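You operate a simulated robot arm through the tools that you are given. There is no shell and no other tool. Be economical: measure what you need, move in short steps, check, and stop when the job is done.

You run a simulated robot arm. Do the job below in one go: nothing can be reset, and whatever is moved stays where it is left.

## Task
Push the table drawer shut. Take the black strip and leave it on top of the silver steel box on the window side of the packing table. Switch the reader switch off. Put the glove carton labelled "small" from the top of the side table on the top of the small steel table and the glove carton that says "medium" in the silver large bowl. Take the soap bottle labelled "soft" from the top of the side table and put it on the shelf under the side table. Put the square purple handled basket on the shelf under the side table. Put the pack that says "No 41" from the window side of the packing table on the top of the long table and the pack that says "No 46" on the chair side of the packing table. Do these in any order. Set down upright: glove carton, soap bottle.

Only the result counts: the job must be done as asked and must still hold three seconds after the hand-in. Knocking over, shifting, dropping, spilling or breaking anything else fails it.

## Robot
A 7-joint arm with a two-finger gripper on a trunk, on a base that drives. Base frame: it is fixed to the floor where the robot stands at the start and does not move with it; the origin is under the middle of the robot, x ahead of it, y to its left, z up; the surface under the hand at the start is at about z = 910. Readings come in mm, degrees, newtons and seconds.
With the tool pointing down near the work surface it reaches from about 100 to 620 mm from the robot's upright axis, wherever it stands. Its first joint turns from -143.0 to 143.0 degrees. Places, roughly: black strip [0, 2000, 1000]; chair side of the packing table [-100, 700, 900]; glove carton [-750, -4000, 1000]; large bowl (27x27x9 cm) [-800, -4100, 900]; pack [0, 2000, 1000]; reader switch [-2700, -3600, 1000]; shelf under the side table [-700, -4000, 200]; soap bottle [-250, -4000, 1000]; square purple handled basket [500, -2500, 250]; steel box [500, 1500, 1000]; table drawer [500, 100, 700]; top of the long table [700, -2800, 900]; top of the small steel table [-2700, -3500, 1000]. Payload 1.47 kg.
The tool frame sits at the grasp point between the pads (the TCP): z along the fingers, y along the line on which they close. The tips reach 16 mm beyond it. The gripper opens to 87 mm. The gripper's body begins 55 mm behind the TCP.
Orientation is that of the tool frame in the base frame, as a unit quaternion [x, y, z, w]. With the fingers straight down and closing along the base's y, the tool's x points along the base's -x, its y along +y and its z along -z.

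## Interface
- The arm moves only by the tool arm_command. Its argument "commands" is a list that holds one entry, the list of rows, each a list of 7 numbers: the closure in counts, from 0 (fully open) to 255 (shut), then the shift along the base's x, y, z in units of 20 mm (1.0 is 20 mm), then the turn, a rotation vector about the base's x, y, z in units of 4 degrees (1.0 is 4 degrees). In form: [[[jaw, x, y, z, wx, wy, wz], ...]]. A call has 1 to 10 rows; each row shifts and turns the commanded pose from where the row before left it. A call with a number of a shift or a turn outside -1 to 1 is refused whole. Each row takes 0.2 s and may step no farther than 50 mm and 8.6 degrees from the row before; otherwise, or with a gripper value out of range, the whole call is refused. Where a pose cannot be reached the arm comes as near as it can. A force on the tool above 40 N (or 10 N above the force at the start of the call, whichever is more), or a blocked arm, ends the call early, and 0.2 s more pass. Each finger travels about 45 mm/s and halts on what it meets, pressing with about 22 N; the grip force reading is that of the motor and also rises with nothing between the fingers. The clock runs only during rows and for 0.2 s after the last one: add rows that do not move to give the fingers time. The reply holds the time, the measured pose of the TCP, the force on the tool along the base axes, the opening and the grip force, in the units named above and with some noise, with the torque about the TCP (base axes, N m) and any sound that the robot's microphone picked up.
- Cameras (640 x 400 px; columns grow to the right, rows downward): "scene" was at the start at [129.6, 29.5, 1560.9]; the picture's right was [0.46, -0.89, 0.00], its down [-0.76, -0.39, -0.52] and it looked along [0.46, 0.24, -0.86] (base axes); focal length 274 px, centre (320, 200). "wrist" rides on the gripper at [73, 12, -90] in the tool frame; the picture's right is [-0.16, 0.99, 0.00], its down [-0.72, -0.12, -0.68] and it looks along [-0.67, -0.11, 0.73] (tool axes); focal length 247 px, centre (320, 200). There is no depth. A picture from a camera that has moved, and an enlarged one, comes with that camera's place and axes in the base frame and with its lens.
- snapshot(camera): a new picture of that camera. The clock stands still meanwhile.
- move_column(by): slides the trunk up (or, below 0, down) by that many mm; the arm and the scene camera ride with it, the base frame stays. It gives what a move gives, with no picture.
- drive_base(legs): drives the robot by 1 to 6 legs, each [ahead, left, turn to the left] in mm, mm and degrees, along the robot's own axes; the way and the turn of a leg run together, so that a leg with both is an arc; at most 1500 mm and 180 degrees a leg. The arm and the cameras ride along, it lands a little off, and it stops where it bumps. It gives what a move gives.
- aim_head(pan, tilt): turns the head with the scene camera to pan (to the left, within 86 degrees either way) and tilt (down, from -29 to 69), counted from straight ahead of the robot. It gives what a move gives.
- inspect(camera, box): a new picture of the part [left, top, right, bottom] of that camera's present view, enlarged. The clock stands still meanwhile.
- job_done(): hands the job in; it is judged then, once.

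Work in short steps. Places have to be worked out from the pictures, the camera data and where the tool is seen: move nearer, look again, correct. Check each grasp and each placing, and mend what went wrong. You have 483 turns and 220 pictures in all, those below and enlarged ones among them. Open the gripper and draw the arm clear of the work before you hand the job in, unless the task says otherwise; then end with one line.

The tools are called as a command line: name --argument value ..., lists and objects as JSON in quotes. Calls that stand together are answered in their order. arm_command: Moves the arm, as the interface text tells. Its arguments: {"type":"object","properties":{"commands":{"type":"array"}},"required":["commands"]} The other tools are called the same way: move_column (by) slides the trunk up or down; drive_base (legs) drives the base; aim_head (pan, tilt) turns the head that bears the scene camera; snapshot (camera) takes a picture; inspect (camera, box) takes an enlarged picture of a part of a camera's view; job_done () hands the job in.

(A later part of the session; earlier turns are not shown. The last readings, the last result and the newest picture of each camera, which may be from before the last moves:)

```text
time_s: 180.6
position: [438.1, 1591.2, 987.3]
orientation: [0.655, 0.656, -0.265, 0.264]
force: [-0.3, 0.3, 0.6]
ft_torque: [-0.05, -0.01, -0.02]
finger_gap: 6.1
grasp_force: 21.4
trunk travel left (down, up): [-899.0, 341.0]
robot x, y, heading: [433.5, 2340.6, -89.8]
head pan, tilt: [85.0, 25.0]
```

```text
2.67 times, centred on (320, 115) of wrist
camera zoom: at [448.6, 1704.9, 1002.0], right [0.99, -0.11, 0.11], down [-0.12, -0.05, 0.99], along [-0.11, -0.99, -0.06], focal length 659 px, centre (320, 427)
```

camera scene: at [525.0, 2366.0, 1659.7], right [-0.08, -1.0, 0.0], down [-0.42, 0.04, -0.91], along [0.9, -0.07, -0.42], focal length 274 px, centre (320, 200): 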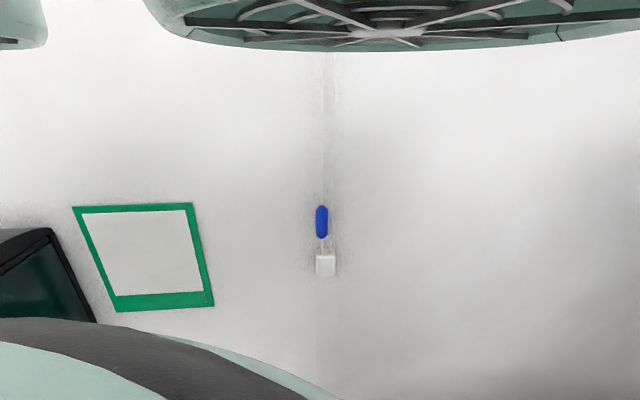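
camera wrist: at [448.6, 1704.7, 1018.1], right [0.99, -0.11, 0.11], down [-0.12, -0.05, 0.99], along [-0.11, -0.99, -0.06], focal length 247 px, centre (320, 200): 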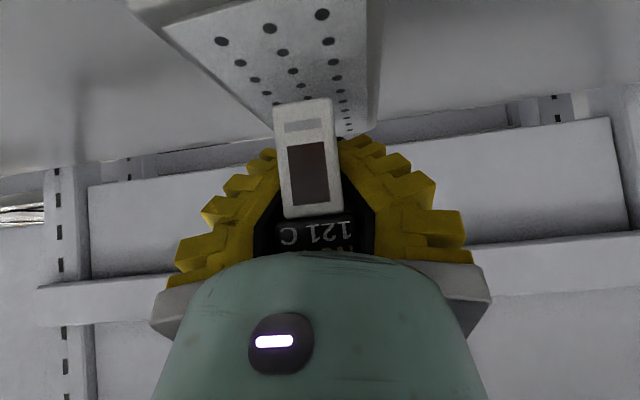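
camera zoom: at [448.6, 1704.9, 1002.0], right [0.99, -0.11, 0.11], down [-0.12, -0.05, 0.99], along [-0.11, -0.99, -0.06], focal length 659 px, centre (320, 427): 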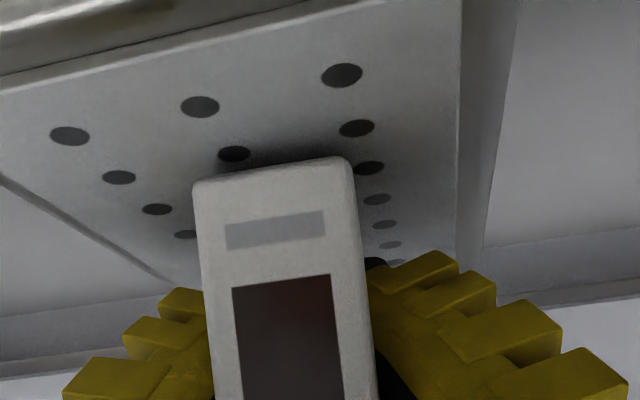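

A contact shadow appears at the strip's foot: nearly touching. Two more small steps.

move_column --by -2

move_column --by -2

inspect --camera "wrist" --box '[200, 40, 440, 190]'

```text
time_s: 181.1
position: [438.0, 1591.3, 986.1]
orientation: [0.655, 0.657, -0.264, 0.265]
force: [0.5, 0.6, -0.8]
ft_torque: [0.03, 0.0, 0.0]
finger_gap: 5.8
grasp_force: 21.9
trunk travel left (down, up): [-897.0, 343.0]
robot x, y, heading: [434.0, 2346.1, -89.7]
head pan, tilt: [85.0, 25.0]
```

```text
time_s: 181.6
position: [437.8, 1590.2, 983.3]
orientation: [0.655, 0.656, -0.265, 0.264]
force: [-0.3, 0.2, 1.5]
ft_torque: [-0.03, -0.01, -0.02]
finger_gap: 5.9
grasp_force: 22.0
trunk travel left (down, up): [-895.0, 345.0]
robot x, y, heading: [434.1, 2343.3, -89.7]
head pan, tilt: [85.0, 25.0]
```

```text
2.67 times, centred on (320, 115) of wrist
camera zoom: at [448.6, 1704.7, 998.2], right [0.99, -0.11, 0.11], down [-0.12, -0.05, 0.99], along [-0.11, -0.99, -0.06], focal length 659 px, centre (320, 427)
```

zoom: 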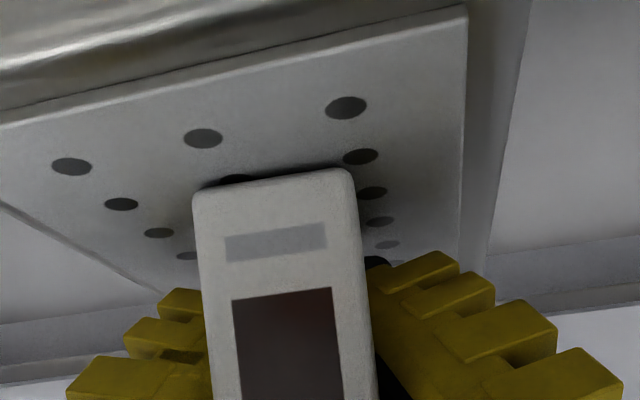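

The strip touches (it slid a little up in the grip, force +1.5 N). I open the fingers gently.

arm_command --commands '[[[230, 0, 0, 0, 0, 0, 0], [200, 0, 0, 0, 0, 0, 0], [170, 0, 0, 0, 0, 0, 0], [120, 0, 0, 0, 0, 0, 0], [60, 0, 0, 0, 0, 0, 0], [0, 0, 0, 0, 0, 0, 0], [0, 0, 0, 0, 0, 0, 0], [0, 0, 0, 0, 0, 0, 0]]]'

snapshot --camera "wrist"

```text
time_s: 183.4
position: [437.4, 1590.6, 984.0]
orientation: [0.655, 0.656, -0.264, 0.264]
force: [-0.1, 0.0, -0.5]
ft_torque: [0.01, 0.0, -0.04]
finger_gap: 86.9
grasp_force: 0.1
trunk travel left (down, up): [-895.0, 345.0]
robot x, y, heading: [435.1, 2345.2, -89.6]
head pan, tilt: [85.0, 25.0]
```

```text
162 pictures are left
camera wrist: at [448.6, 1705.0, 997.9], right [0.99, -0.11, 0.11], down [-0.12, -0.05, 0.99], along [-0.11, -0.99, -0.06], focal length 247 px, centre (320, 200)
```

wrist: 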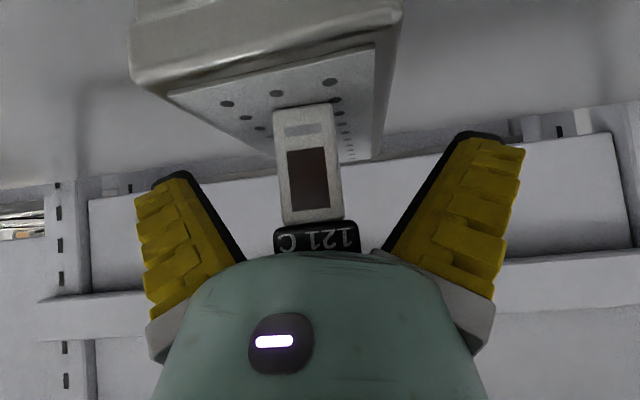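

The strip stands on the box. I withdraw along the finger axis (back and up).

arm_command --commands '[[[0, 0, 0.7, 0.72, 0, 0, 0], [0, 0, 0.7, 0.72, 0, 0, 0], [0, 0, 0.7, 0.72, 0, 0, 0], [0, 0, 0.7, 0.72, 0, 0, 0], [0, 0, 0.7, 0.72, 0, 0, 0], [0, 0, 0.7, 0.72, 0, 0, 0], [0, 0, 0.7, 0.72, 0, 0, 0]]]'

snapshot --camera "wrist"

```text
time_s: 185.0
position: [437.3, 1652.9, 1047.4]
orientation: [0.656, 0.656, -0.265, 0.265]
force: [0.4, -1.4, -0.5]
ft_torque: [0.01, -0.02, -0.01]
finger_gap: 87.0
grasp_force: 0.0
out of reach, approached as far as the arm can: row 5, 6, 7
trunk travel left (down, up): [-895.0, 345.0]
robot x, y, heading: [436.2, 2342.8, -89.8]
head pan, tilt: [85.0, 25.0]
```

```text
161 pictures are left
camera wrist: at [448.4, 1767.8, 1062.4], right [0.99, -0.11, 0.11], down [-0.12, -0.05, 0.99], along [-0.11, -0.99, -0.06], focal length 247 px, centre (320, 200)
```

wrist: 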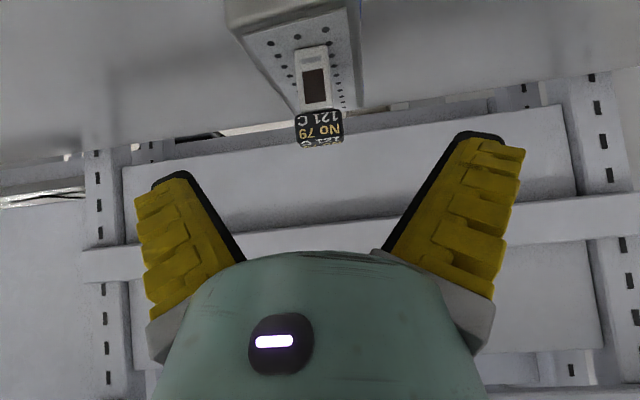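

Strip is fine. I raise the trunk 150 mm and back the base off 450 mm to sort out the arm's posture in free space.

move_column --by 150

drive_base --legs '[[-450, 0, 0]]'

aim_head --pan 85 --tilt -29

aim_head --pan -80 --tilt -29

aim_head --pan -60 --tilt 0

snapshot --camera "scene"

```text
time_s: 186.8
position: [437.3, 1653.2, 1197.5]
orientation: [0.656, 0.656, -0.264, 0.264]
force: [-0.3, 0.7, -0.5]
ft_torque: [-0.03, -0.01, -0.03]
finger_gap: 87.1
grasp_force: 0.0
trunk travel left (down, up): [-1045.0, 195.0]
robot x, y, heading: [436.4, 2342.0, -89.9]
head pan, tilt: [85.0, 25.0]
```

```text
time_s: 189.5
position: [436.3, 2101.0, 1198.3]
orientation: [0.655, 0.656, -0.264, 0.264]
force: [-0.5, 1.0, 0.0]
ft_torque: [0.0, -0.01, -0.04]
finger_gap: 87.1
grasp_force: 0.1
trunk travel left (down, up): [-1045.0, 195.0]
robot x, y, heading: [430.2, 2793.4, -89.4]
head pan, tilt: [85.0, 25.0]
```

```text
time_s: 190.7
position: [435.5, 2101.5, 1197.2]
orientation: [0.655, 0.657, -0.264, 0.265]
force: [0.4, 0.6, 0.0]
ft_torque: [0.01, 0.06, 0.03]
finger_gap: 87.1
grasp_force: 0.1
trunk travel left (down, up): [-1045.0, 195.0]
robot x, y, heading: [430.9, 2795.6, -89.3]
head pan, tilt: [85.0, -28.6]
```

```text
time_s: 193.2
position: [435.1, 2103.0, 1198.6]
orientation: [0.655, 0.657, -0.264, 0.265]
force: [0.1, -0.5, -1.1]
ft_torque: [0.0, -0.01, -0.04]
finger_gap: 87.0
grasp_force: 0.0
trunk travel left (down, up): [-1045.0, 195.0]
robot x, y, heading: [428.5, 2795.7, -89.8]
head pan, tilt: [-80.0, -28.6]
```

```text
time_s: 194.1
position: [436.2, 2100.9, 1198.2]
orientation: [0.655, 0.657, -0.264, 0.265]
force: [0.3, -0.6, -0.5]
ft_torque: [0.01, 0.0, 0.0]
finger_gap: 87.0
grasp_force: 0.0
trunk travel left (down, up): [-1045.0, 195.0]
robot x, y, heading: [429.9, 2792.6, -89.5]
head pan, tilt: [-60.0, 0.0]
```

```text
160 pictures are left
camera scene: at [353.5, 2676.5, 1780.2], right [-0.51, 0.86, 0.0], down [0.0, 0.0, -1.0], along [-0.86, -0.51, 0.0], focal length 274 px, centre (320, 200)
```

scene: 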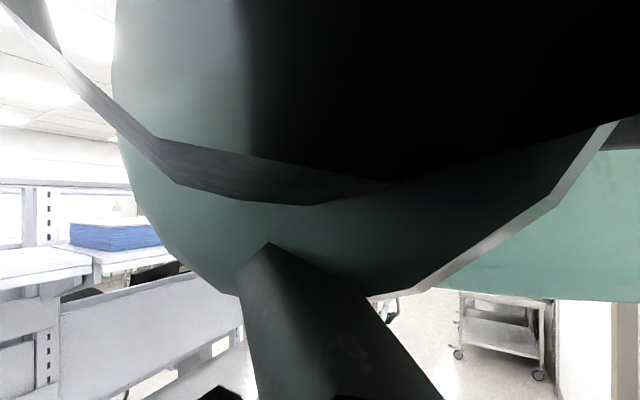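

The elbow hangs to the right-front of the head. I keep the head at the left and untilt the hand while pulling it in, to get back to the down-pointing posture.

aim_head --pan -60 --tilt -29

aim_head --pan 86 --tilt -29

aim_head --pan 86 --tilt 35

arm_command --commands '[[[0, 0, 0.5, 0, 1, 0, 0], [0, 0, 0.5, 0, 1, 0, 0], [0, 0, 0.5, 0, 1, 0, 0], [0, 0, 0.5, 0, 1, 0, 0], [0, 0, 0.5, 0, 1, 0, 0], [0, 0, 0.5, 0, 1, 0, 0], [0, 0, 0.5, 0, 1, 0, 0], [0, 0, 0.5, 0, 1, 0, 0], [0, 0, 0.5, 0, 1, 0, 0], [0, 0, 0.5, 0, 1, 0, 0]]]'

```text
time_s: 195.1
position: [436.5, 2102.9, 1199.7]
orientation: [0.655, 0.657, -0.264, 0.265]
force: [-0.2, 0.4, 0.4]
ft_torque: [0.02, 0.01, 0.0]
finger_gap: 86.6
grasp_force: 0.1
trunk travel left (down, up): [-1045.0, 195.0]
robot x, y, heading: [432.4, 2786.9, -89.8]
head pan, tilt: [-60.0, -28.6]
```

```text
time_s: 197.4
position: [436.7, 2101.8, 1197.9]
orientation: [0.655, 0.657, -0.264, 0.265]
force: [-0.5, 0.0, 0.5]
ft_torque: [-0.02, 0.0, 0.04]
finger_gap: 87.0
grasp_force: 0.1
trunk travel left (down, up): [-1045.0, 195.0]
robot x, y, heading: [431.9, 2791.6, -89.8]
head pan, tilt: [85.9, -28.6]
```

```text
time_s: 198.7
position: [436.0, 2102.3, 1197.8]
orientation: [0.655, 0.657, -0.264, 0.265]
force: [0.2, 0.1, -0.6]
ft_torque: [0.01, 0.01, -0.06]
finger_gap: 87.0
grasp_force: 0.1
trunk travel left (down, up): [-1045.0, 195.0]
robot x, y, heading: [434.4, 2793.1, -89.7]
head pan, tilt: [85.9, 35.0]
```

```text
time_s: 200.9
position: [430.2, 2171.1, 1184.9]
orientation: [0.704, 0.705, -0.072, 0.057]
force: [0.1, 0.3, 0.5]
ft_torque: [-0.01, -0.02, 0.01]
finger_gap: 86.7
grasp_force: 0.1
out of reach, approached as far as the arm can: row 1, 2, 3, 5, 6, 7, 8
trunk travel left (down, up): [-1045.0, 195.0]
robot x, y, heading: [433.9, 2792.4, -89.5]
head pan, tilt: [85.9, 35.0]
```

arm_command --commands '[[[0, 0, 1, 0, 1, 0, 0], [0, 0, 1, 0, 0.8, 0, 0], [0, 0, 1, 0, 0, 0, 0], [0, 0, 1, 0, 0, 0, 0], [0, 0, 1, 0, 0, 0, 0], [0, 0, 1, 0, 0, 0, 0], [0, 0, 1, 0, 0, 0, 0], [0, 0, 1, 0, 0, 0, 0]]]'

snapshot --camera "wrist"

```text
time_s: 202.7
position: [430.1, 2273.7, 1115.7]
orientation: [0.706, 0.707, -0.028, 0.013]
force: [-0.8, 0.3, 0.3]
ft_torque: [-0.02, 0.0, 0.02]
finger_gap: 87.2
grasp_force: 0.1
out of reach, approached as far as the arm can: row 1, 2, 3, 4, 5, 6, 7, 8
trunk travel left (down, up): [-1045.0, 195.0]
robot x, y, heading: [429.8, 2795.0, -89.5]
head pan, tilt: [85.9, 35.0]
```

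```text
159 pictures are left
camera wrist: at [442.8, 2350.3, 1200.6], right [0.99, -0.15, -0.01], down [-0.1, -0.68, 0.72], along [-0.12, -0.71, -0.69], focal length 247 px, centre (320, 200)
```

wrist: 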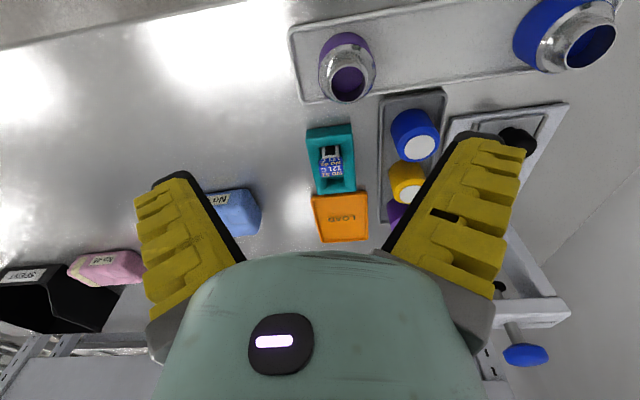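

Retracting is limited unless the TCP goes lower relative to the shoulder – fine for picking. Next the pink pack No 46: I shift the base to x≈−150 and approach the table to y≈2450.

drive_base --legs '[[0, -580, 0], [340, 0, 0]]'

snapshot --camera "wrist"

```text
time_s: 207.8
position: [-146.1, 1928.3, 1116.1]
orientation: [0.705, 0.708, -0.028, 0.011]
force: [0.7, -0.5, -0.8]
ft_torque: [0.02, -0.01, -0.03]
finger_gap: 86.9
grasp_force: 0.0
trunk travel left (down, up): [-1045.0, 195.0]
robot x, y, heading: [-146.5, 2450.0, -89.4]
head pan, tilt: [85.9, 35.0]
```

```text
158 pictures are left
camera wrist: at [-133.5, 2005.3, 1200.8], right [0.99, -0.16, -0.02], down [-0.1, -0.68, 0.72], along [-0.12, -0.71, -0.69], focal length 247 px, centre (320, 200)
```

wrist: 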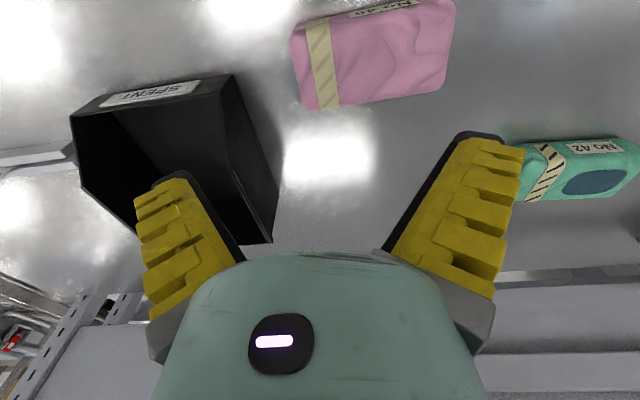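

Pink pack: x≈−174…−26, y≈1887…1950, top ≈950. I turn the hand 90° to grip across its 62 mm depth, centring over (−100,1918).

arm_command --commands '[[[0, 0.2, 0, 0, 0, 0, 1], [0, 0.2, 0, 0, 0, 0, 1], [0, 0.2, 0, 0, 0, 0, 1], [0, 0.2, 0, 0, 0, 0, 1], [0, 0.2, 0, 0, 0, 0, 1], [0, 0.2, 0, 0, 0, 0, 1], [0, 0.2, 0, 0, 0, 0, 1], [0, 0.2, 0, 0, 0, 0, 1], [0, 0.2, 0, 0, 0, 0, 1], [0, 0.2, 0, 0, 0, 0, 1]]]'

arm_command --commands '[[[0, 0, 0, 0, 0, 0, 1], [0, 0, 0, 0, 0, 0, 1], [0, 0, 0, 0, 0, 0, 1], [0, 0, 0, 0, 0, 0, 1], [0, 0, 0, 0, 0, 0, 1], [0, 0, 0, 0, 0, 0, 1], [0, 0, 0, 0, 0, 0, 1], [0, 0, 0, 0, 0, 0, 1], [0, 0, 0, 0, 0, 0, 1], [0, 0, 0, 0, 0, 0, 1]]]'

```text
time_s: 210.0
position: [-105.8, 1927.0, 1115.3]
orientation: [0.421, 0.907, -0.023, 0.02]
force: [-0.9, 0.2, 0.6]
ft_torque: [0.01, 0.0, 0.01]
finger_gap: 87.2
grasp_force: 0.0
trunk travel left (down, up): [-1045.0, 195.0]
robot x, y, heading: [-142.6, 2445.7, -89.6]
head pan, tilt: [85.9, 35.0]
```

```text
time_s: 212.2
position: [-84.8, 1938.8, 1073.9]
orientation: [0.086, 0.996, -0.018, 0.027]
force: [0.6, -0.2, -0.6]
ft_torque: [0.0, -0.01, 0.04]
finger_gap: 86.9
grasp_force: 0.0
out of reach, approached as far as the arm can: row 6, 7, 8, 9, 10
trunk travel left (down, up): [-1045.0, 195.0]
robot x, y, heading: [-143.7, 2447.7, -89.3]
head pan, tilt: [85.9, 35.0]
```

arm_command --commands '[[[0, -0.25, -0.35, -0.8, 0.17, 0.26, 0.82], [0, -0.25, -0.35, -0.8, 0.17, 0.26, 0.82], [0, -0.25, -0.35, -0.8, 0.17, 0.26, 0.82]]]'

snapshot --camera "wrist"

```text
time_s: 213.0
position: [-63.6, 1927.4, 1045.9]
orientation: [0.067, 0.996, -0.024, 0.057]
force: [-1.1, 0.1, -0.2]
ft_torque: [0.0, -0.02, 0.02]
finger_gap: 87.0
grasp_force: 0.1
out of reach, approached as far as the arm can: row 1, 2, 3
trunk travel left (down, up): [-1045.0, 195.0]
robot x, y, heading: [-145.5, 2448.9, -89.3]
head pan, tilt: [85.9, 35.0]
```

```text
157 pictures are left
camera wrist: at [-144.2, 1953.2, 1126.5], right [0.29, 0.96, -0.02], down [0.62, -0.17, 0.76], along [0.73, -0.23, -0.65], focal length 247 px, centre (320, 200)
```

wrist: 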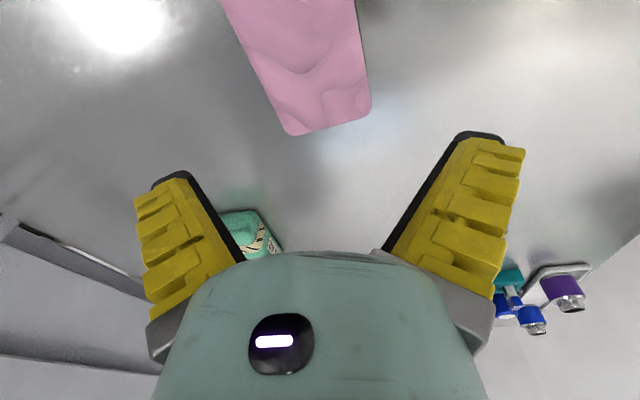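

The wrist has hit a joint limit turning this way. I turn the other way (camera towards +x) instead; first back to the middle.

arm_command --commands '[[[0, -0.2, 0, 0, 0, -0.2, -1], [0, -0.2, 0, 0, 0, -0.2, -1], [0, -0.2, 0, 0, 0, -0.2, -1], [0, -0.2, 0, 0, 0, 0, -1], [0, -0.2, 0, 0, 0, 0, -1], [0, -0.2, 0, 0, 0, 0, -1], [0, -0.2, 0, 0, 0, 0, -1], [0, -0.2, 0, 0, 0, 0, -1], [0, -0.2, 0, 0, 0, 0, -1], [0, 0, 0, 0, 0, 0, -1]]]'

arm_command --commands '[[[0, 0, 0, 0, 0, 0, -1], [0, 0, 0, 0, 0, 0, -1], [0, 0, 0, 0, 0, 0, -1], [0, 0, 0, 0, 0, 0, -1], [0, 0, 0, 0, 0, 0, -1], [0, 0, 0, 0, 0, 0, -1], [0, 0, 0, 0, 0, 0, -1], [0, 0, 0, 0, 0, 0, -1], [0, 0, 0, 0, 0, 0, -1], [0, 0, 0, 0, 0, 0, -1]]]'

arm_command --commands '[[[0, 0, 0, 0, 0, 0, -1], [0, 0, 0, 0, 0, 0, -1], [0, 0, 0, 0, 0, 0, -1], [0, 0, 0, 0, 0, 0, -1], [0, 0, 0, 0, 0, 0, -1], [0, 0, 0, 0, 0, 0, -1], [0, 0, 0, 0, 0, 0, -1], [0, 0, 0, 0, 0, 0, -1], [0, 0, 0, 0, 0, 0, -1], [0, 0, 0, 0, 0, 0, -1]]]'

```text
time_s: 215.2
position: [-98.9, 1927.3, 1045.7]
orientation: [0.403, 0.912, -0.045, 0.065]
force: [0.1, 0.6, -0.5]
ft_torque: [-0.02, 0.0, 0.0]
finger_gap: 86.9
grasp_force: 0.1
trunk travel left (down, up): [-1045.0, 195.0]
robot x, y, heading: [-143.5, 2449.3, -89.7]
head pan, tilt: [85.9, 35.0]
```

```text
time_s: 217.4
position: [-98.7, 1926.0, 1047.1]
orientation: [0.691, 0.719, -0.066, 0.044]
force: [0.1, 0.3, 0.2]
ft_torque: [-0.01, 0.01, -0.05]
finger_gap: 87.1
grasp_force: 0.0
trunk travel left (down, up): [-1045.0, 195.0]
robot x, y, heading: [-144.5, 2450.9, -89.8]
head pan, tilt: [85.9, 35.0]
```

```text
time_s: 219.6
position: [-99.6, 1927.3, 1046.3]
orientation: [0.895, 0.439, -0.077, 0.019]
force: [-0.2, 0.3, 0.2]
ft_torque: [0.01, 0.0, 0.0]
finger_gap: 86.8
grasp_force: 0.0
trunk travel left (down, up): [-1045.0, 195.0]
robot x, y, heading: [-143.4, 2448.1, -89.8]
head pan, tilt: [85.9, 35.0]
```

That way works freely. I finish the turn to closing-along-y with the tool exactly down.

arm_command --commands '[[[0, 0, 0, 0, 0.04, -0.165, -0.93], [0, 0, 0, 0, 0.04, -0.165, -0.93], [0, 0, 0, 0, 0.04, -0.165, -0.93], [0, 0, 0, 0, 0.04, -0.165, -0.93], [0, 0, 0, 0, 0.04, -0.165, -0.93], [0, 0, 0, 0, 0.04, -0.165, -0.93], [0, 0, 0, 0, 0.04, -0.165, -0.93]]]'

arm_command --commands '[[[0, 0, -0.1, 0, 0.04, -0.165, -0.93], [0, 0, -0.1, 0, 0.04, -0.165, -0.93], [0, 0, -0.1, 0, 0.04, -0.165, -0.93], [0, 0, -0.1, 0, 0.04, -0.165, -0.93], [0, 0, 0, 0, 0.04, -0.165, -0.93], [0, 0, 0, 0, 0.04, -0.165, -0.93], [0, 0, 0, 0, 0.04, -0.165, -0.93]]]'

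snapshot --camera "wrist"

```text
time_s: 221.2
position: [-99.8, 1928.2, 1046.2]
orientation: [0.973, 0.226, -0.039, 0.012]
force: [-0.2, 0.2, -0.1]
ft_torque: [0.01, -0.03, 0.01]
finger_gap: 86.8
grasp_force: 0.1
trunk travel left (down, up): [-1045.0, 195.0]
robot x, y, heading: [-144.0, 2450.5, -89.5]
head pan, tilt: [85.9, 35.0]
```

```text
time_s: 222.8
position: [-98.3, 1920.2, 1045.5]
orientation: [1.0, 0.0, 0.001, 0.002]
force: [0.1, -0.3, -0.1]
ft_torque: [0.04, 0.01, 0.02]
finger_gap: 87.0
grasp_force: 0.1
trunk travel left (down, up): [-1045.0, 195.0]
robot x, y, heading: [-146.7, 2448.4, -89.7]
head pan, tilt: [85.9, 35.0]
```

```text
156 pictures are left
camera wrist: at [-26.8, 1907.2, 1136.5], right [-0.16, -0.99, 0.0], down [-0.72, 0.12, 0.68], along [-0.67, 0.1, -0.73], focal length 247 px, centre (320, 200)
```

wrist: 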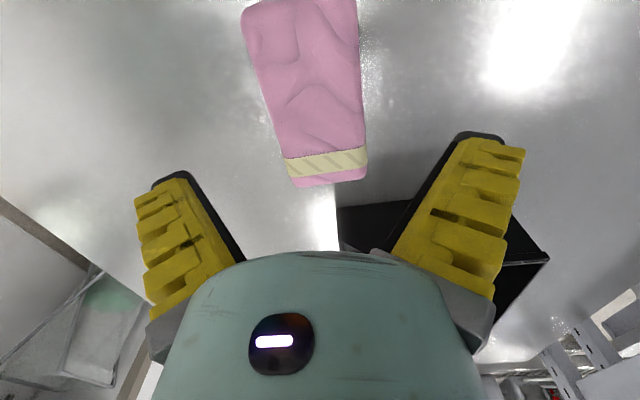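

Pack centre ≈(−108,1920), about 73 mm wide – margin ~6 mm each side. I descend in stages.

arm_command --commands '[[[0, -0.3, 0, -0.8, 0, 0, 0], [0, -0.2, 0, -0.8, 0, 0, 0], [0, 0, 0, -0.8, 0, 0, 0]]]'

snapshot --camera "wrist"

```text
time_s: 223.6
position: [-110.7, 1925.4, 1008.6]
orientation: [1.0, 0.0, 0.0, 0.001]
force: [-0.7, 0.8, 0.0]
ft_torque: [0.03, 0.02, -0.01]
finger_gap: 86.9
grasp_force: 0.0
out of reach, approached as far as the arm can: row 3
trunk travel left (down, up): [-1045.0, 195.0]
robot x, y, heading: [-144.9, 2448.7, -89.6]
head pan, tilt: [85.9, 35.0]
```

```text
155 pictures are left
camera wrist: at [-38.5, 1913.3, 1098.1], right [-0.16, -0.99, 0.0], down [-0.73, 0.12, 0.68], along [-0.67, 0.1, -0.73], focal length 247 px, centre (320, 200)
```

wrist: 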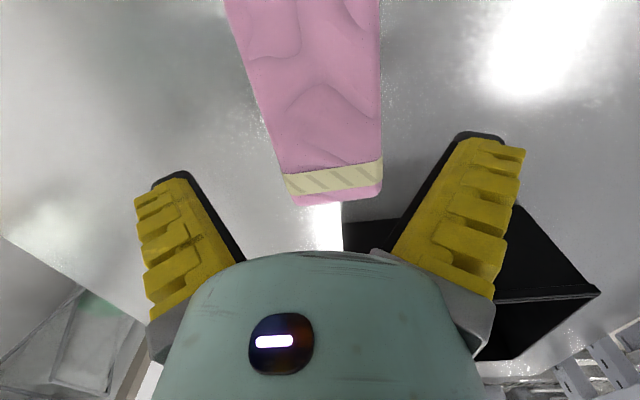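

Further descent is limited by the arm, so I correct y by −4 mm and lower with the trunk.

arm_command --commands '[[[0, 0, -0.2, 0, 0, 0, 0]]]'

move_column --by -45

snapshot --camera "wrist"

```text
time_s: 224.0
position: [-111.7, 1922.1, 1010.5]
orientation: [1.0, 0.001, 0.001, 0.002]
force: [-0.3, -0.2, 0.3]
ft_torque: [0.01, 0.0, 0.02]
finger_gap: 86.9
grasp_force: 0.0
trunk travel left (down, up): [-1045.0, 195.0]
robot x, y, heading: [-147.2, 2449.2, -89.7]
head pan, tilt: [85.9, 35.0]
```

```text
time_s: 224.9
position: [-111.5, 1920.9, 966.5]
orientation: [1.0, 0.001, 0.001, 0.002]
force: [0.0, 0.3, -0.3]
ft_torque: [0.0, 0.02, 0.02]
finger_gap: 87.1
grasp_force: 0.0
trunk travel left (down, up): [-1000.0, 240.0]
robot x, y, heading: [-141.3, 2448.9, -89.8]
head pan, tilt: [85.9, 35.0]
```

```text
154 pictures are left
camera wrist: at [-38.5, 1910.2, 1055.5], right [-0.16, -0.99, 0.0], down [-0.72, 0.12, 0.68], along [-0.67, 0.1, -0.73], focal length 247 px, centre (320, 200)
```

wrist: 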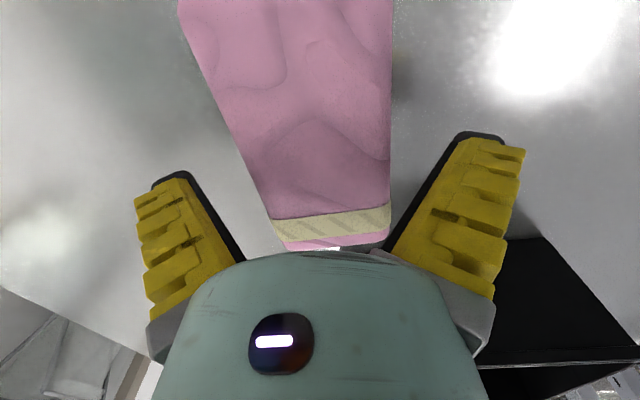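

Pack is centred between the fingers. I lower another 35 mm and close.

move_column --by -33

arm_command --commands '[[[60, 0, 0, 0, 0, 0, 0], [120, 0, 0, 0, 0, 0, 0], [180, 0, 0, 0, 0, 0, 0], [255, 0, 0, 0, 0, 0, 0], [255, 0, 0, 0, 0, 0, 0], [255, 0, 0, 0, 0, 0, 0]]]'

snapshot --camera "wrist"

```text
time_s: 225.7
position: [-110.6, 1920.6, 931.6]
orientation: [1.0, 0.0, 0.0, 0.002]
force: [0.0, 0.2, 0.6]
ft_torque: [0.04, 0.01, 0.13]
finger_gap: 88.6
grasp_force: 5.9
trunk travel left (down, up): [-967.0, 273.0]
robot x, y, heading: [-144.7, 2447.9, -89.9]
head pan, tilt: [85.9, 35.0]
```

```text
time_s: 227.1
position: [-111.4, 1921.6, 932.1]
orientation: [1.0, 0.002, 0.0, 0.001]
force: [-0.5, 1.2, -0.9]
ft_torque: [-0.01, -0.02, 0.01]
finger_gap: 86.3
grasp_force: 21.8
trunk travel left (down, up): [-967.0, 273.0]
robot x, y, heading: [-143.3, 2449.8, -89.9]
head pan, tilt: [85.9, 35.0]
```

```text
153 pictures are left
camera wrist: at [-38.5, 1910.6, 1022.3], right [-0.16, -0.99, 0.0], down [-0.72, 0.12, 0.68], along [-0.67, 0.1, -0.73], focal length 247 px, centre (320, 200)
```

wrist: 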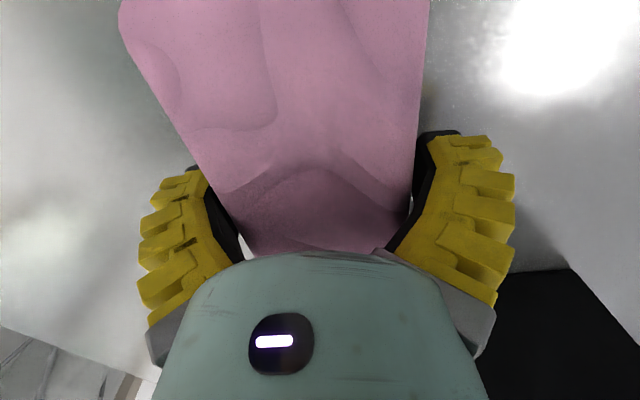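

Gripped (the compliant fingers wrap it). I lift with the trunk and check.

move_column --by 40

snapshot --camera "wrist"

```text
time_s: 227.9
position: [-111.6, 1920.2, 974.9]
orientation: [1.0, 0.002, 0.0, 0.001]
force: [-1.2, 8.0, 32.9]
ft_torque: [0.78, 0.02, -0.05]
finger_gap: 45.9
grasp_force: 22.3
trunk travel left (down, up): [-1007.0, 233.0]
robot x, y, heading: [-146.0, 2449.9, -89.6]
head pan, tilt: [85.9, 35.0]
```

```text
152 pictures are left
camera wrist: at [-38.4, 1908.7, 1064.6], right [-0.16, -0.99, 0.0], down [-0.72, 0.12, 0.68], along [-0.67, 0.1, -0.73], focal length 247 px, centre (320, 200)
```

wrist: 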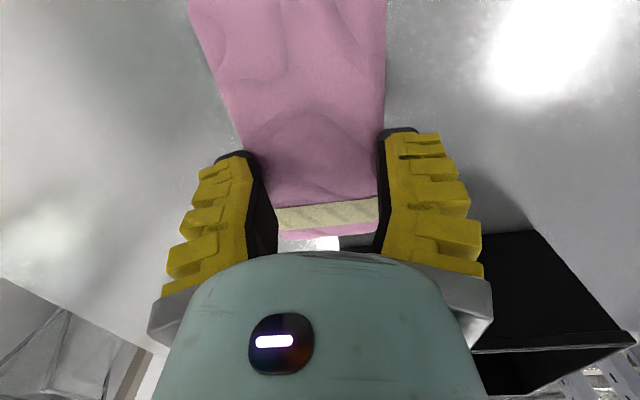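

The fingers slipped upward off the pack; it's nearly as wide as the gripper opening. I open, raise, and look again at its shape.

arm_command --commands '[[[120, 0, 0, 0, 0, 0, 0], [0, 0, 0, 0, 0, 0, 0], [0, 0, 0, 0, 0, 0, 0], [0, 0, 0, 0, 0, 0, 0]]]'

move_column --by 120

snapshot --camera "wrist"

```text
time_s: 228.9
position: [-110.0, 1923.0, 973.0]
orientation: [1.0, 0.001, 0.0, 0.001]
force: [-0.5, 0.4, 0.5]
ft_torque: [-0.02, 0.04, 0.02]
finger_gap: 87.0
grasp_force: 0.0
trunk travel left (down, up): [-1007.0, 233.0]
robot x, y, heading: [-143.2, 2446.6, -89.9]
head pan, tilt: [85.9, 35.0]
```

```text
time_s: 230.4
position: [-110.3, 1922.0, 1091.0]
orientation: [1.0, 0.0, 0.002, 0.001]
force: [0.2, 0.0, -0.1]
ft_torque: [-0.01, 0.04, -0.02]
finger_gap: 87.1
grasp_force: 0.1
trunk travel left (down, up): [-1127.0, 113.0]
robot x, y, heading: [-144.1, 2447.4, -89.5]
head pan, tilt: [85.9, 35.0]
```

```text
151 pictures are left
camera wrist: at [-38.5, 1910.5, 1182.3], right [-0.16, -0.99, 0.0], down [-0.72, 0.12, 0.68], along [-0.67, 0.1, -0.73], focal length 247 px, centre (320, 200)
```

wrist: 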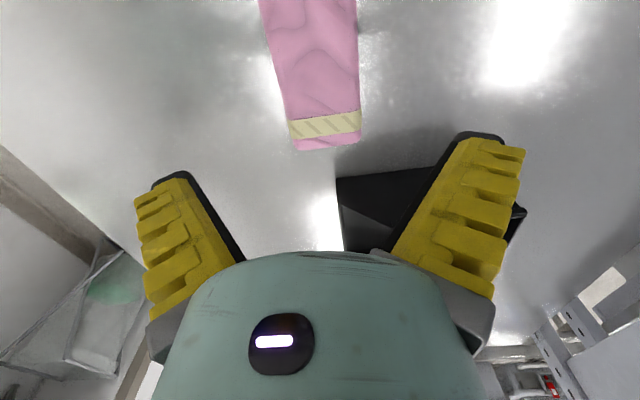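

The pack looks ~70 mm wide at the top, wider at the base. I try again, a bit lower, with a longer closing time and a slow lift.

move_column --by -120

move_column --by -30

move_column --by -16

arm_command --commands '[[[100, 0, 0, 0, 0, 0, 0], [200, 0, 0, 0, 0, 0, 0], [255, 0, 0, 0, 0, 0, 0], [255, 0, 0, 0, 0, 0, 0], [255, 0, 0, 0, 0, 0, 0], [255, 0, 0, 0, 0, 0, 0], [255, 0, 0, 0, 0, 0, 0], [255, 0, 0, 0, 0, 0, 0], [255, 0, 0, 0, 0, 0, 0], [255, 0, 0, 0, 0, 0, 0]]]'

snapshot --camera "wrist"

```text
time_s: 231.9
position: [-111.3, 1921.4, 971.2]
orientation: [1.0, 0.001, 0.0, 0.002]
force: [-0.9, -0.7, 0.0]
ft_torque: [-0.01, -0.02, 0.02]
finger_gap: 87.0
grasp_force: 0.0
trunk travel left (down, up): [-1007.0, 233.0]
robot x, y, heading: [-146.2, 2450.6, -89.4]
head pan, tilt: [85.9, 35.0]
```

```text
time_s: 232.7
position: [-110.9, 1922.3, 944.0]
orientation: [1.0, 0.001, 0.001, 0.002]
force: [0.8, 0.8, 1.0]
ft_torque: [0.01, -0.02, 0.01]
finger_gap: 86.7
grasp_force: 0.0
trunk travel left (down, up): [-977.0, 263.0]
robot x, y, heading: [-145.9, 2449.0, -90.0]
head pan, tilt: [85.9, 35.0]
```

```text
time_s: 233.3
position: [-111.2, 1920.6, 925.9]
orientation: [1.0, 0.001, 0.0, 0.002]
force: [-0.4, 2.8, 17.9]
ft_torque: [0.54, 0.05, -0.07]
finger_gap: 90.9
grasp_force: 13.7
trunk travel left (down, up): [-961.0, 279.0]
robot x, y, heading: [-143.6, 2447.4, -89.3]
head pan, tilt: [85.9, 35.0]
```

```text
time_s: 235.5
position: [-110.0, 1920.6, 926.4]
orientation: [1.0, 0.001, 0.0, 0.002]
force: [-0.3, 2.8, 13.6]
ft_torque: [0.41, 0.05, -0.09]
finger_gap: 89.0
grasp_force: 22.2
trunk travel left (down, up): [-961.0, 279.0]
robot x, y, heading: [-145.8, 2448.9, -89.7]
head pan, tilt: [85.9, 35.0]
```

```text
150 pictures are left
camera wrist: at [-38.3, 1909.7, 1016.9], right [-0.16, -0.99, 0.0], down [-0.73, 0.12, 0.68], along [-0.67, 0.1, -0.73], focal length 247 px, centre (320, 200)
```

wrist: 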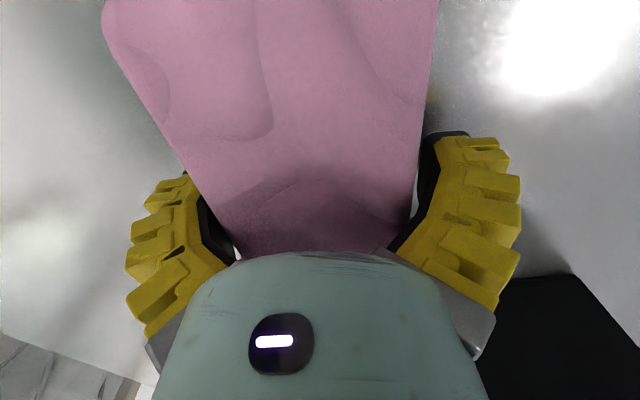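

The fingers' roots are jammed on the pack's top edges – I'm too deep. I open, go up 20 mm to z≈946 and close there.

arm_command --commands '[[[100, 0, 0, 0, 0, 0, 0], [0, 0, 0, 0, 0, 0, 0], [0, 0, 0, 0, 0, 0, 0]]]'

move_column --by 18

arm_command --commands '[[[100, 0, 0, 0, 0, 0, 0], [200, 0, 0, 0, 0, 0, 0], [255, 0, 0, 0, 0, 0, 0], [255, 0, 0, 0, 0, 0, 0], [255, 0, 0, 0, 0, 0, 0], [255, 0, 0, 0, 0, 0, 0], [255, 0, 0, 0, 0, 0, 0], [255, 0, 0, 0, 0, 0, 0]]]'

snapshot --camera "wrist"

```text
time_s: 236.3
position: [-111.5, 1922.1, 925.7]
orientation: [1.0, 0.001, 0.001, 0.002]
force: [0.2, 4.1, 15.2]
ft_torque: [0.38, 0.02, -0.08]
finger_gap: 88.8
grasp_force: 22.2
trunk travel left (down, up): [-961.0, 279.0]
robot x, y, heading: [-144.5, 2450.1, -89.6]
head pan, tilt: [85.9, 35.0]
```

```text
time_s: 236.9
position: [-111.5, 1921.8, 943.4]
orientation: [1.0, 0.001, 0.001, 0.001]
force: [0.4, 0.3, 1.2]
ft_torque: [0.0, -0.02, 0.0]
finger_gap: 87.0
grasp_force: 0.0
trunk travel left (down, up): [-979.0, 261.0]
robot x, y, heading: [-146.8, 2452.9, -89.7]
head pan, tilt: [85.9, 35.0]
```

```text
time_s: 238.7
position: [-110.5, 1922.2, 945.6]
orientation: [1.0, 0.001, 0.001, 0.0]
force: [-0.5, -1.1, -0.5]
ft_torque: [0.0, -0.02, -0.01]
finger_gap: 76.0
grasp_force: 22.0
trunk travel left (down, up): [-979.0, 261.0]
robot x, y, heading: [-144.3, 2447.6, -89.5]
head pan, tilt: [85.9, 35.0]
```

```text
149 pictures are left
camera wrist: at [-38.5, 1910.7, 1034.2], right [-0.16, -0.99, 0.0], down [-0.72, 0.12, 0.68], along [-0.67, 0.1, -0.73], focal length 247 px, centre (320, 200)
```

wrist: 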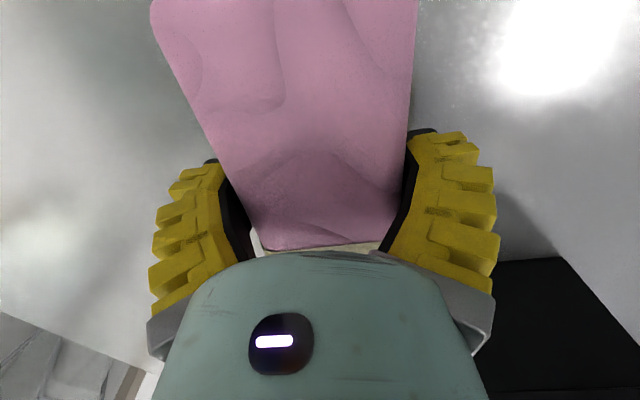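

Gap 76 mm with a firm grip now. I lift slowly by 15 mm and check.

move_column --by 15

snapshot --camera "wrist"

```text
time_s: 239.4
position: [-109.5, 1923.1, 958.9]
orientation: [1.0, 0.0, 0.001, 0.0]
force: [0.0, -0.2, -3.1]
ft_torque: [0.06, 0.03, 0.01]
finger_gap: 75.9
grasp_force: 22.0
trunk travel left (down, up): [-994.0, 246.0]
robot x, y, heading: [-143.4, 2451.2, -89.4]
head pan, tilt: [85.9, 35.0]
```

```text
148 pictures are left
camera wrist: at [-38.5, 1910.8, 1049.2], right [-0.16, -0.99, 0.0], down [-0.72, 0.12, 0.68], along [-0.67, 0.1, -0.73], focal length 247 px, centre (320, 200)
```

wrist: 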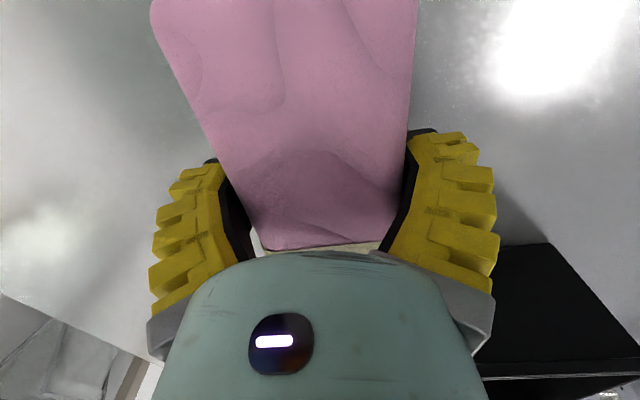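

The pack hangs firmly (3 N). I raise it and drive around the table back to the chair side, facing −y on the way.

move_column --by 110

drive_base --legs '[[-500, 0, 0], [0, -1500, 0], [0, -810, 0]]'

snapshot --camera "wrist"

```text
time_s: 240.8
position: [-111.5, 1922.8, 1068.9]
orientation: [1.0, 0.001, 0.0, 0.001]
force: [0.4, -0.2, -2.5]
ft_torque: [0.0, 0.02, -0.01]
finger_gap: 76.0
grasp_force: 21.6
trunk travel left (down, up): [-1104.0, 136.0]
robot x, y, heading: [-144.3, 2450.0, -89.9]
head pan, tilt: [85.9, 35.0]
```

```text
time_s: 254.7
position: [-2422.6, 2402.5, 1069.1]
orientation: [1.0, 0.002, 0.001, 0.001]
force: [0.5, 0.6, -2.2]
ft_torque: [-0.03, 0.03, 0.0]
finger_gap: 75.0
grasp_force: 22.0
trunk travel left (down, up): [-1104.0, 136.0]
robot x, y, heading: [-2457.7, 2930.0, -89.7]
head pan, tilt: [85.9, 35.0]
```

```text
147 pictures are left
camera wrist: at [-2350.5, 2390.8, 1159.3], right [-0.16, -0.99, 0.0], down [-0.73, 0.12, 0.68], along [-0.67, 0.1, -0.73], focal length 247 px, centre (320, 200)
```

wrist: 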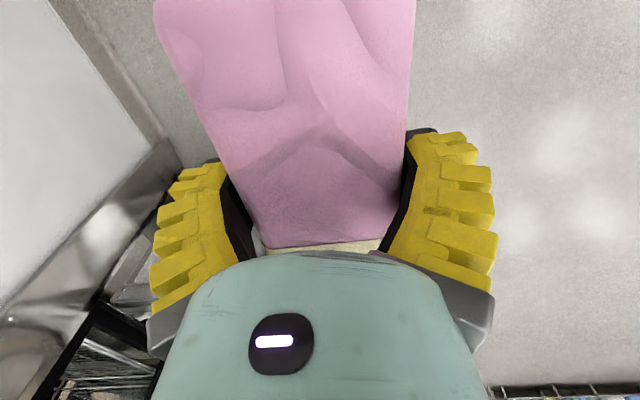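

Still held. On down the room, then across to the chair side and turn about.

drive_base --legs '[[1500, 0, 0], [1500, 0, 0], [780, 0, 0], [0, 1500, 0], [0, 950, 0]]'

snapshot --camera "scene"

```text
time_s: 284.5
position: [63.7, -1357.9, 1068.4]
orientation: [1.0, -0.001, 0.002, 0.001]
force: [0.3, 0.4, -2.7]
ft_torque: [-0.01, -0.01, -0.01]
finger_gap: 73.5
grasp_force: 22.2
trunk travel left (down, up): [-1104.0, 136.0]
robot x, y, heading: [32.8, -832.9, -89.7]
head pan, tilt: [85.9, 35.0]
```

```text
146 pictures are left
camera scene: at [118.7, -909.2, 1782.9], right [-0.07, -1.0, 0.0], down [-0.57, 0.04, -0.82], along [0.82, -0.05, -0.57], focal length 274 px, centre (320, 200)
```

scene: 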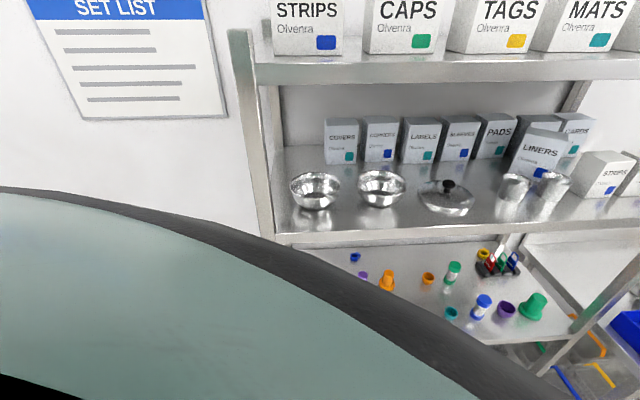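

I turn right 180° (free side) to face the table and approach part of the way, then look.

drive_base --legs '[[0, 0, -180], [450, 0, 0]]'

snapshot --camera "wrist"

snapshot --camera "scene"

```text
time_s: 294.6
position: [-1.5, 146.9, 1070.3]
orientation: [0.001, 1.0, 0.001, -0.001]
force: [0.3, -0.5, -2.6]
ft_torque: [0.02, -0.02, -0.03]
finger_gap: 73.3
grasp_force: 22.4
trunk travel left (down, up): [-1104.0, 136.0]
robot x, y, heading: [30.5, -381.1, 90.2]
head pan, tilt: [85.9, 35.0]
```

```text
145 pictures are left
camera wrist: at [-74.9, 158.6, 1159.2], right [0.16, 0.99, 0.0], down [0.72, -0.12, 0.68], along [0.67, -0.11, -0.73], focal length 247 px, centre (320, 200)
```

wrist: 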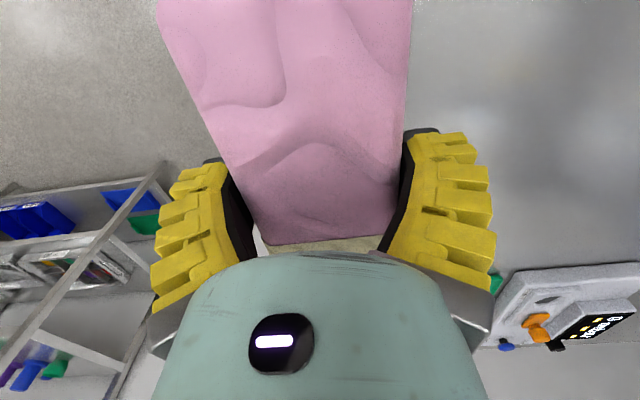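

```text
144 pictures are left
camera scene: at [-59.1, -304.5, 1782.9], right [0.07, 1.0, 0.0], down [0.57, -0.04, -0.82], along [-0.82, 0.05, -0.57], focal length 274 px, centre (320, 200)
```

scene: 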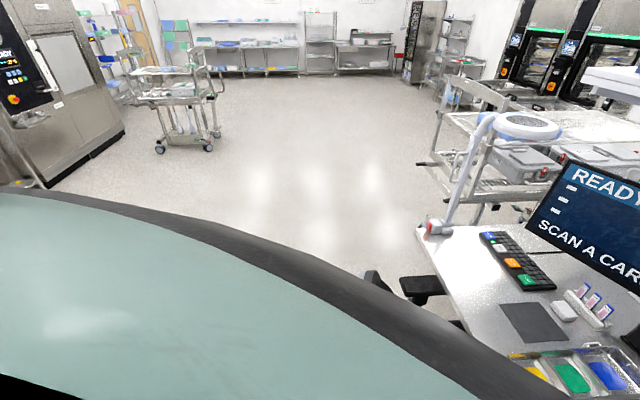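

The free patch on the chair side is about x −150…370, y 220…950. I drive to bring the pack over (110, 490) and lower it.

drive_base --legs '[[345, -110, 0]]'

move_column --by -90

snapshot --camera "wrist"

```text
time_s: 296.9
position: [106.5, 494.2, 1069.4]
orientation: [0.002, 1.0, 0.0, -0.001]
force: [0.0, 0.0, -3.0]
ft_torque: [0.01, -0.08, 0.0]
finger_gap: 73.5
grasp_force: 22.1
trunk travel left (down, up): [-1104.0, 136.0]
robot x, y, heading: [135.5, -29.5, 90.0]
head pan, tilt: [85.9, 35.0]
```

```text
time_s: 298.1
position: [106.4, 495.1, 979.1]
orientation: [0.002, 1.0, 0.001, 0.0]
force: [-0.7, -0.5, -1.6]
ft_torque: [0.02, 0.0, 0.0]
finger_gap: 73.4
grasp_force: 22.4
trunk travel left (down, up): [-1014.0, 226.0]
robot x, y, heading: [138.3, -31.3, 90.1]
head pan, tilt: [85.9, 35.0]
```

```text
143 pictures are left
camera wrist: at [34.1, 506.1, 1069.2], right [0.16, 0.99, 0.0], down [0.72, -0.12, 0.68], along [0.67, -0.11, -0.73], focal length 247 px, centre (320, 200)
```

wrist: 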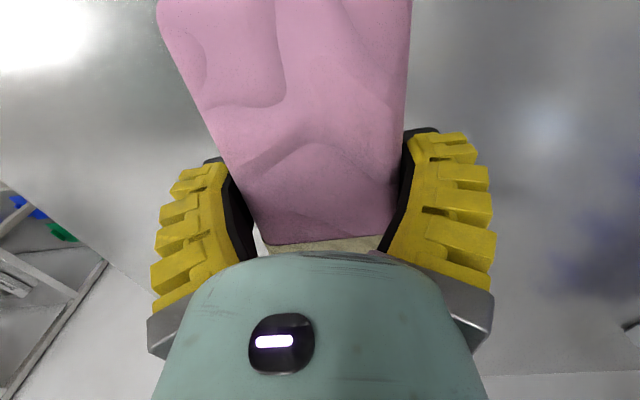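

move_column --by -30

move_column --by -4

```text
time_s: 298.9
position: [107.6, 494.2, 948.5]
orientation: [0.002, 1.0, 0.001, -0.001]
force: [0.4, 0.1, -2.2]
ft_torque: [0.01, -0.04, 0.02]
finger_gap: 73.7
grasp_force: 22.6
trunk travel left (down, up): [-984.0, 256.0]
robot x, y, heading: [137.7, -30.1, 90.0]
head pan, tilt: [85.9, 35.0]
```

```text
time_s: 299.4
position: [107.2, 494.4, 945.4]
orientation: [0.002, 1.0, 0.001, 0.0]
force: [1.0, -11.2, 28.8]
ft_torque: [-0.3, 0.02, 0.04]
finger_gap: 73.9
grasp_force: 21.8
trunk travel left (down, up): [-980.0, 260.0]
robot x, y, heading: [137.6, -32.7, 89.9]
head pan, tilt: [85.9, 35.0]
```

Contact with the table (29 N). I open and raise.

arm_command --commands '[[[200, 0, 0, 0, 0, 0, 0], [100, 0, 0, 0, 0, 0, 0], [0, 0, 0, 0, 0, 0, 0], [0, 0, 0, 0, 0, 0, 0], [0, 0, 0, 0, 0, 0, 0]]]'

move_column --by 120

snapshot --camera "wrist"

```text
time_s: 300.6
position: [107.5, 495.6, 946.9]
orientation: [0.003, 1.0, 0.001, -0.001]
force: [-0.2, 0.8, -0.5]
ft_torque: [0.01, 0.01, 0.01]
finger_gap: 87.2
grasp_force: 0.0
trunk travel left (down, up): [-980.0, 260.0]
robot x, y, heading: [136.8, -31.8, 90.4]
head pan, tilt: [85.9, 35.0]
```

```text
time_s: 302.1
position: [106.8, 494.5, 1063.6]
orientation: [0.002, 1.0, 0.0, -0.001]
force: [0.4, 0.1, -0.7]
ft_torque: [-0.01, -0.01, -0.01]
finger_gap: 86.9
grasp_force: 0.0
trunk travel left (down, up): [-1100.0, 140.0]
robot x, y, heading: [136.6, -32.1, 90.4]
head pan, tilt: [85.9, 35.0]
```

```text
142 pictures are left
camera wrist: at [34.0, 506.1, 1155.2], right [0.16, 0.99, 0.0], down [0.72, -0.12, 0.68], along [0.67, -0.11, -0.73], focal length 247 px, centre (320, 200)
```

wrist: 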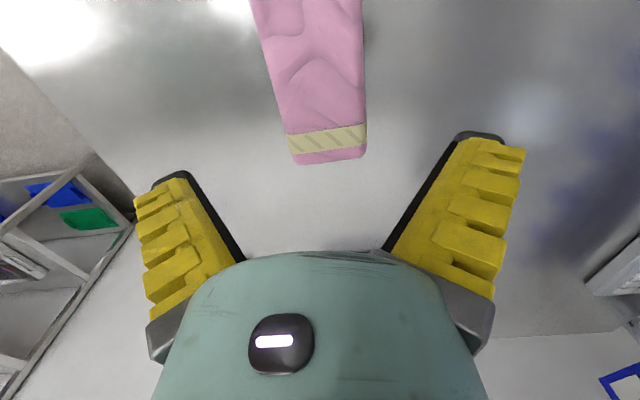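

Pack No 46 is placed. Back to the window side for No 41, along the same route.

drive_base --legs '[[-810, 0, 0], [0, 0, 180], [0, -1500, 0], [0, -1100, 0]]'

drive_base --legs '[[-1500, 0, 0], [-1500, 0, 0], [-790, 0, 0]]'

```text
time_s: 326.1
position: [-2407.5, -1450.3, 1065.6]
orientation: [1.0, 0.014, 0.001, 0.001]
force: [0.1, 0.5, 0.4]
ft_torque: [-0.03, 0.01, 0.01]
finger_gap: 87.1
grasp_force: 0.1
trunk travel left (down, up): [-1100.0, 140.0]
robot x, y, heading: [-2455.6, -927.0, -88.2]
head pan, tilt: [85.9, 35.0]
```

```text
time_s: 344.3
position: [-2542.0, 2312.4, 1065.4]
orientation: [1.0, 0.01, 0.001, 0.001]
force: [0.3, -0.1, -0.2]
ft_torque: [0.02, -0.02, 0.0]
finger_gap: 86.8
grasp_force: 0.1
trunk travel left (down, up): [-1100.0, 140.0]
robot x, y, heading: [-2581.4, 2837.0, -88.5]
head pan, tilt: [85.9, 35.0]
```

drive_base --legs '[[-80, 0, -1.4], [0, 1500, 0], [0, 1200, 0]]'

snapshot --camera "wrist"

```text
time_s: 358.0
position: [135.5, 2391.9, 1065.8]
orientation: [1.0, -0.004, 0.002, 0.001]
force: [0.1, -0.1, 0.2]
ft_torque: [0.02, -0.03, -0.01]
finger_gap: 87.2
grasp_force: 0.0
trunk travel left (down, up): [-1100.0, 140.0]
robot x, y, heading: [108.0, 2915.2, -90.2]
head pan, tilt: [85.9, 35.0]
```

```text
141 pictures are left
camera wrist: at [207.8, 2379.7, 1155.3], right [-0.17, -0.99, 0.0], down [-0.72, 0.12, 0.68], along [-0.67, 0.11, -0.73], focal length 247 px, centre (320, 200)
```

wrist: 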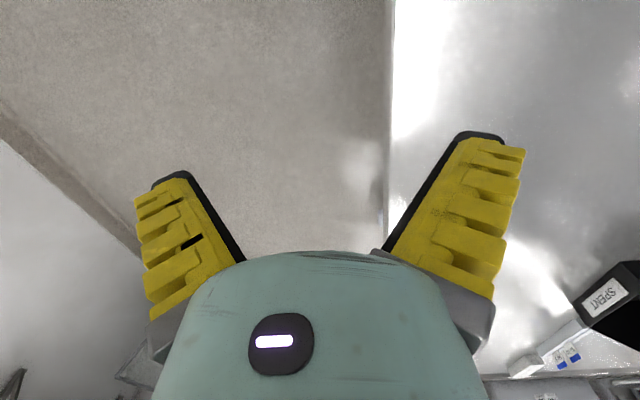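

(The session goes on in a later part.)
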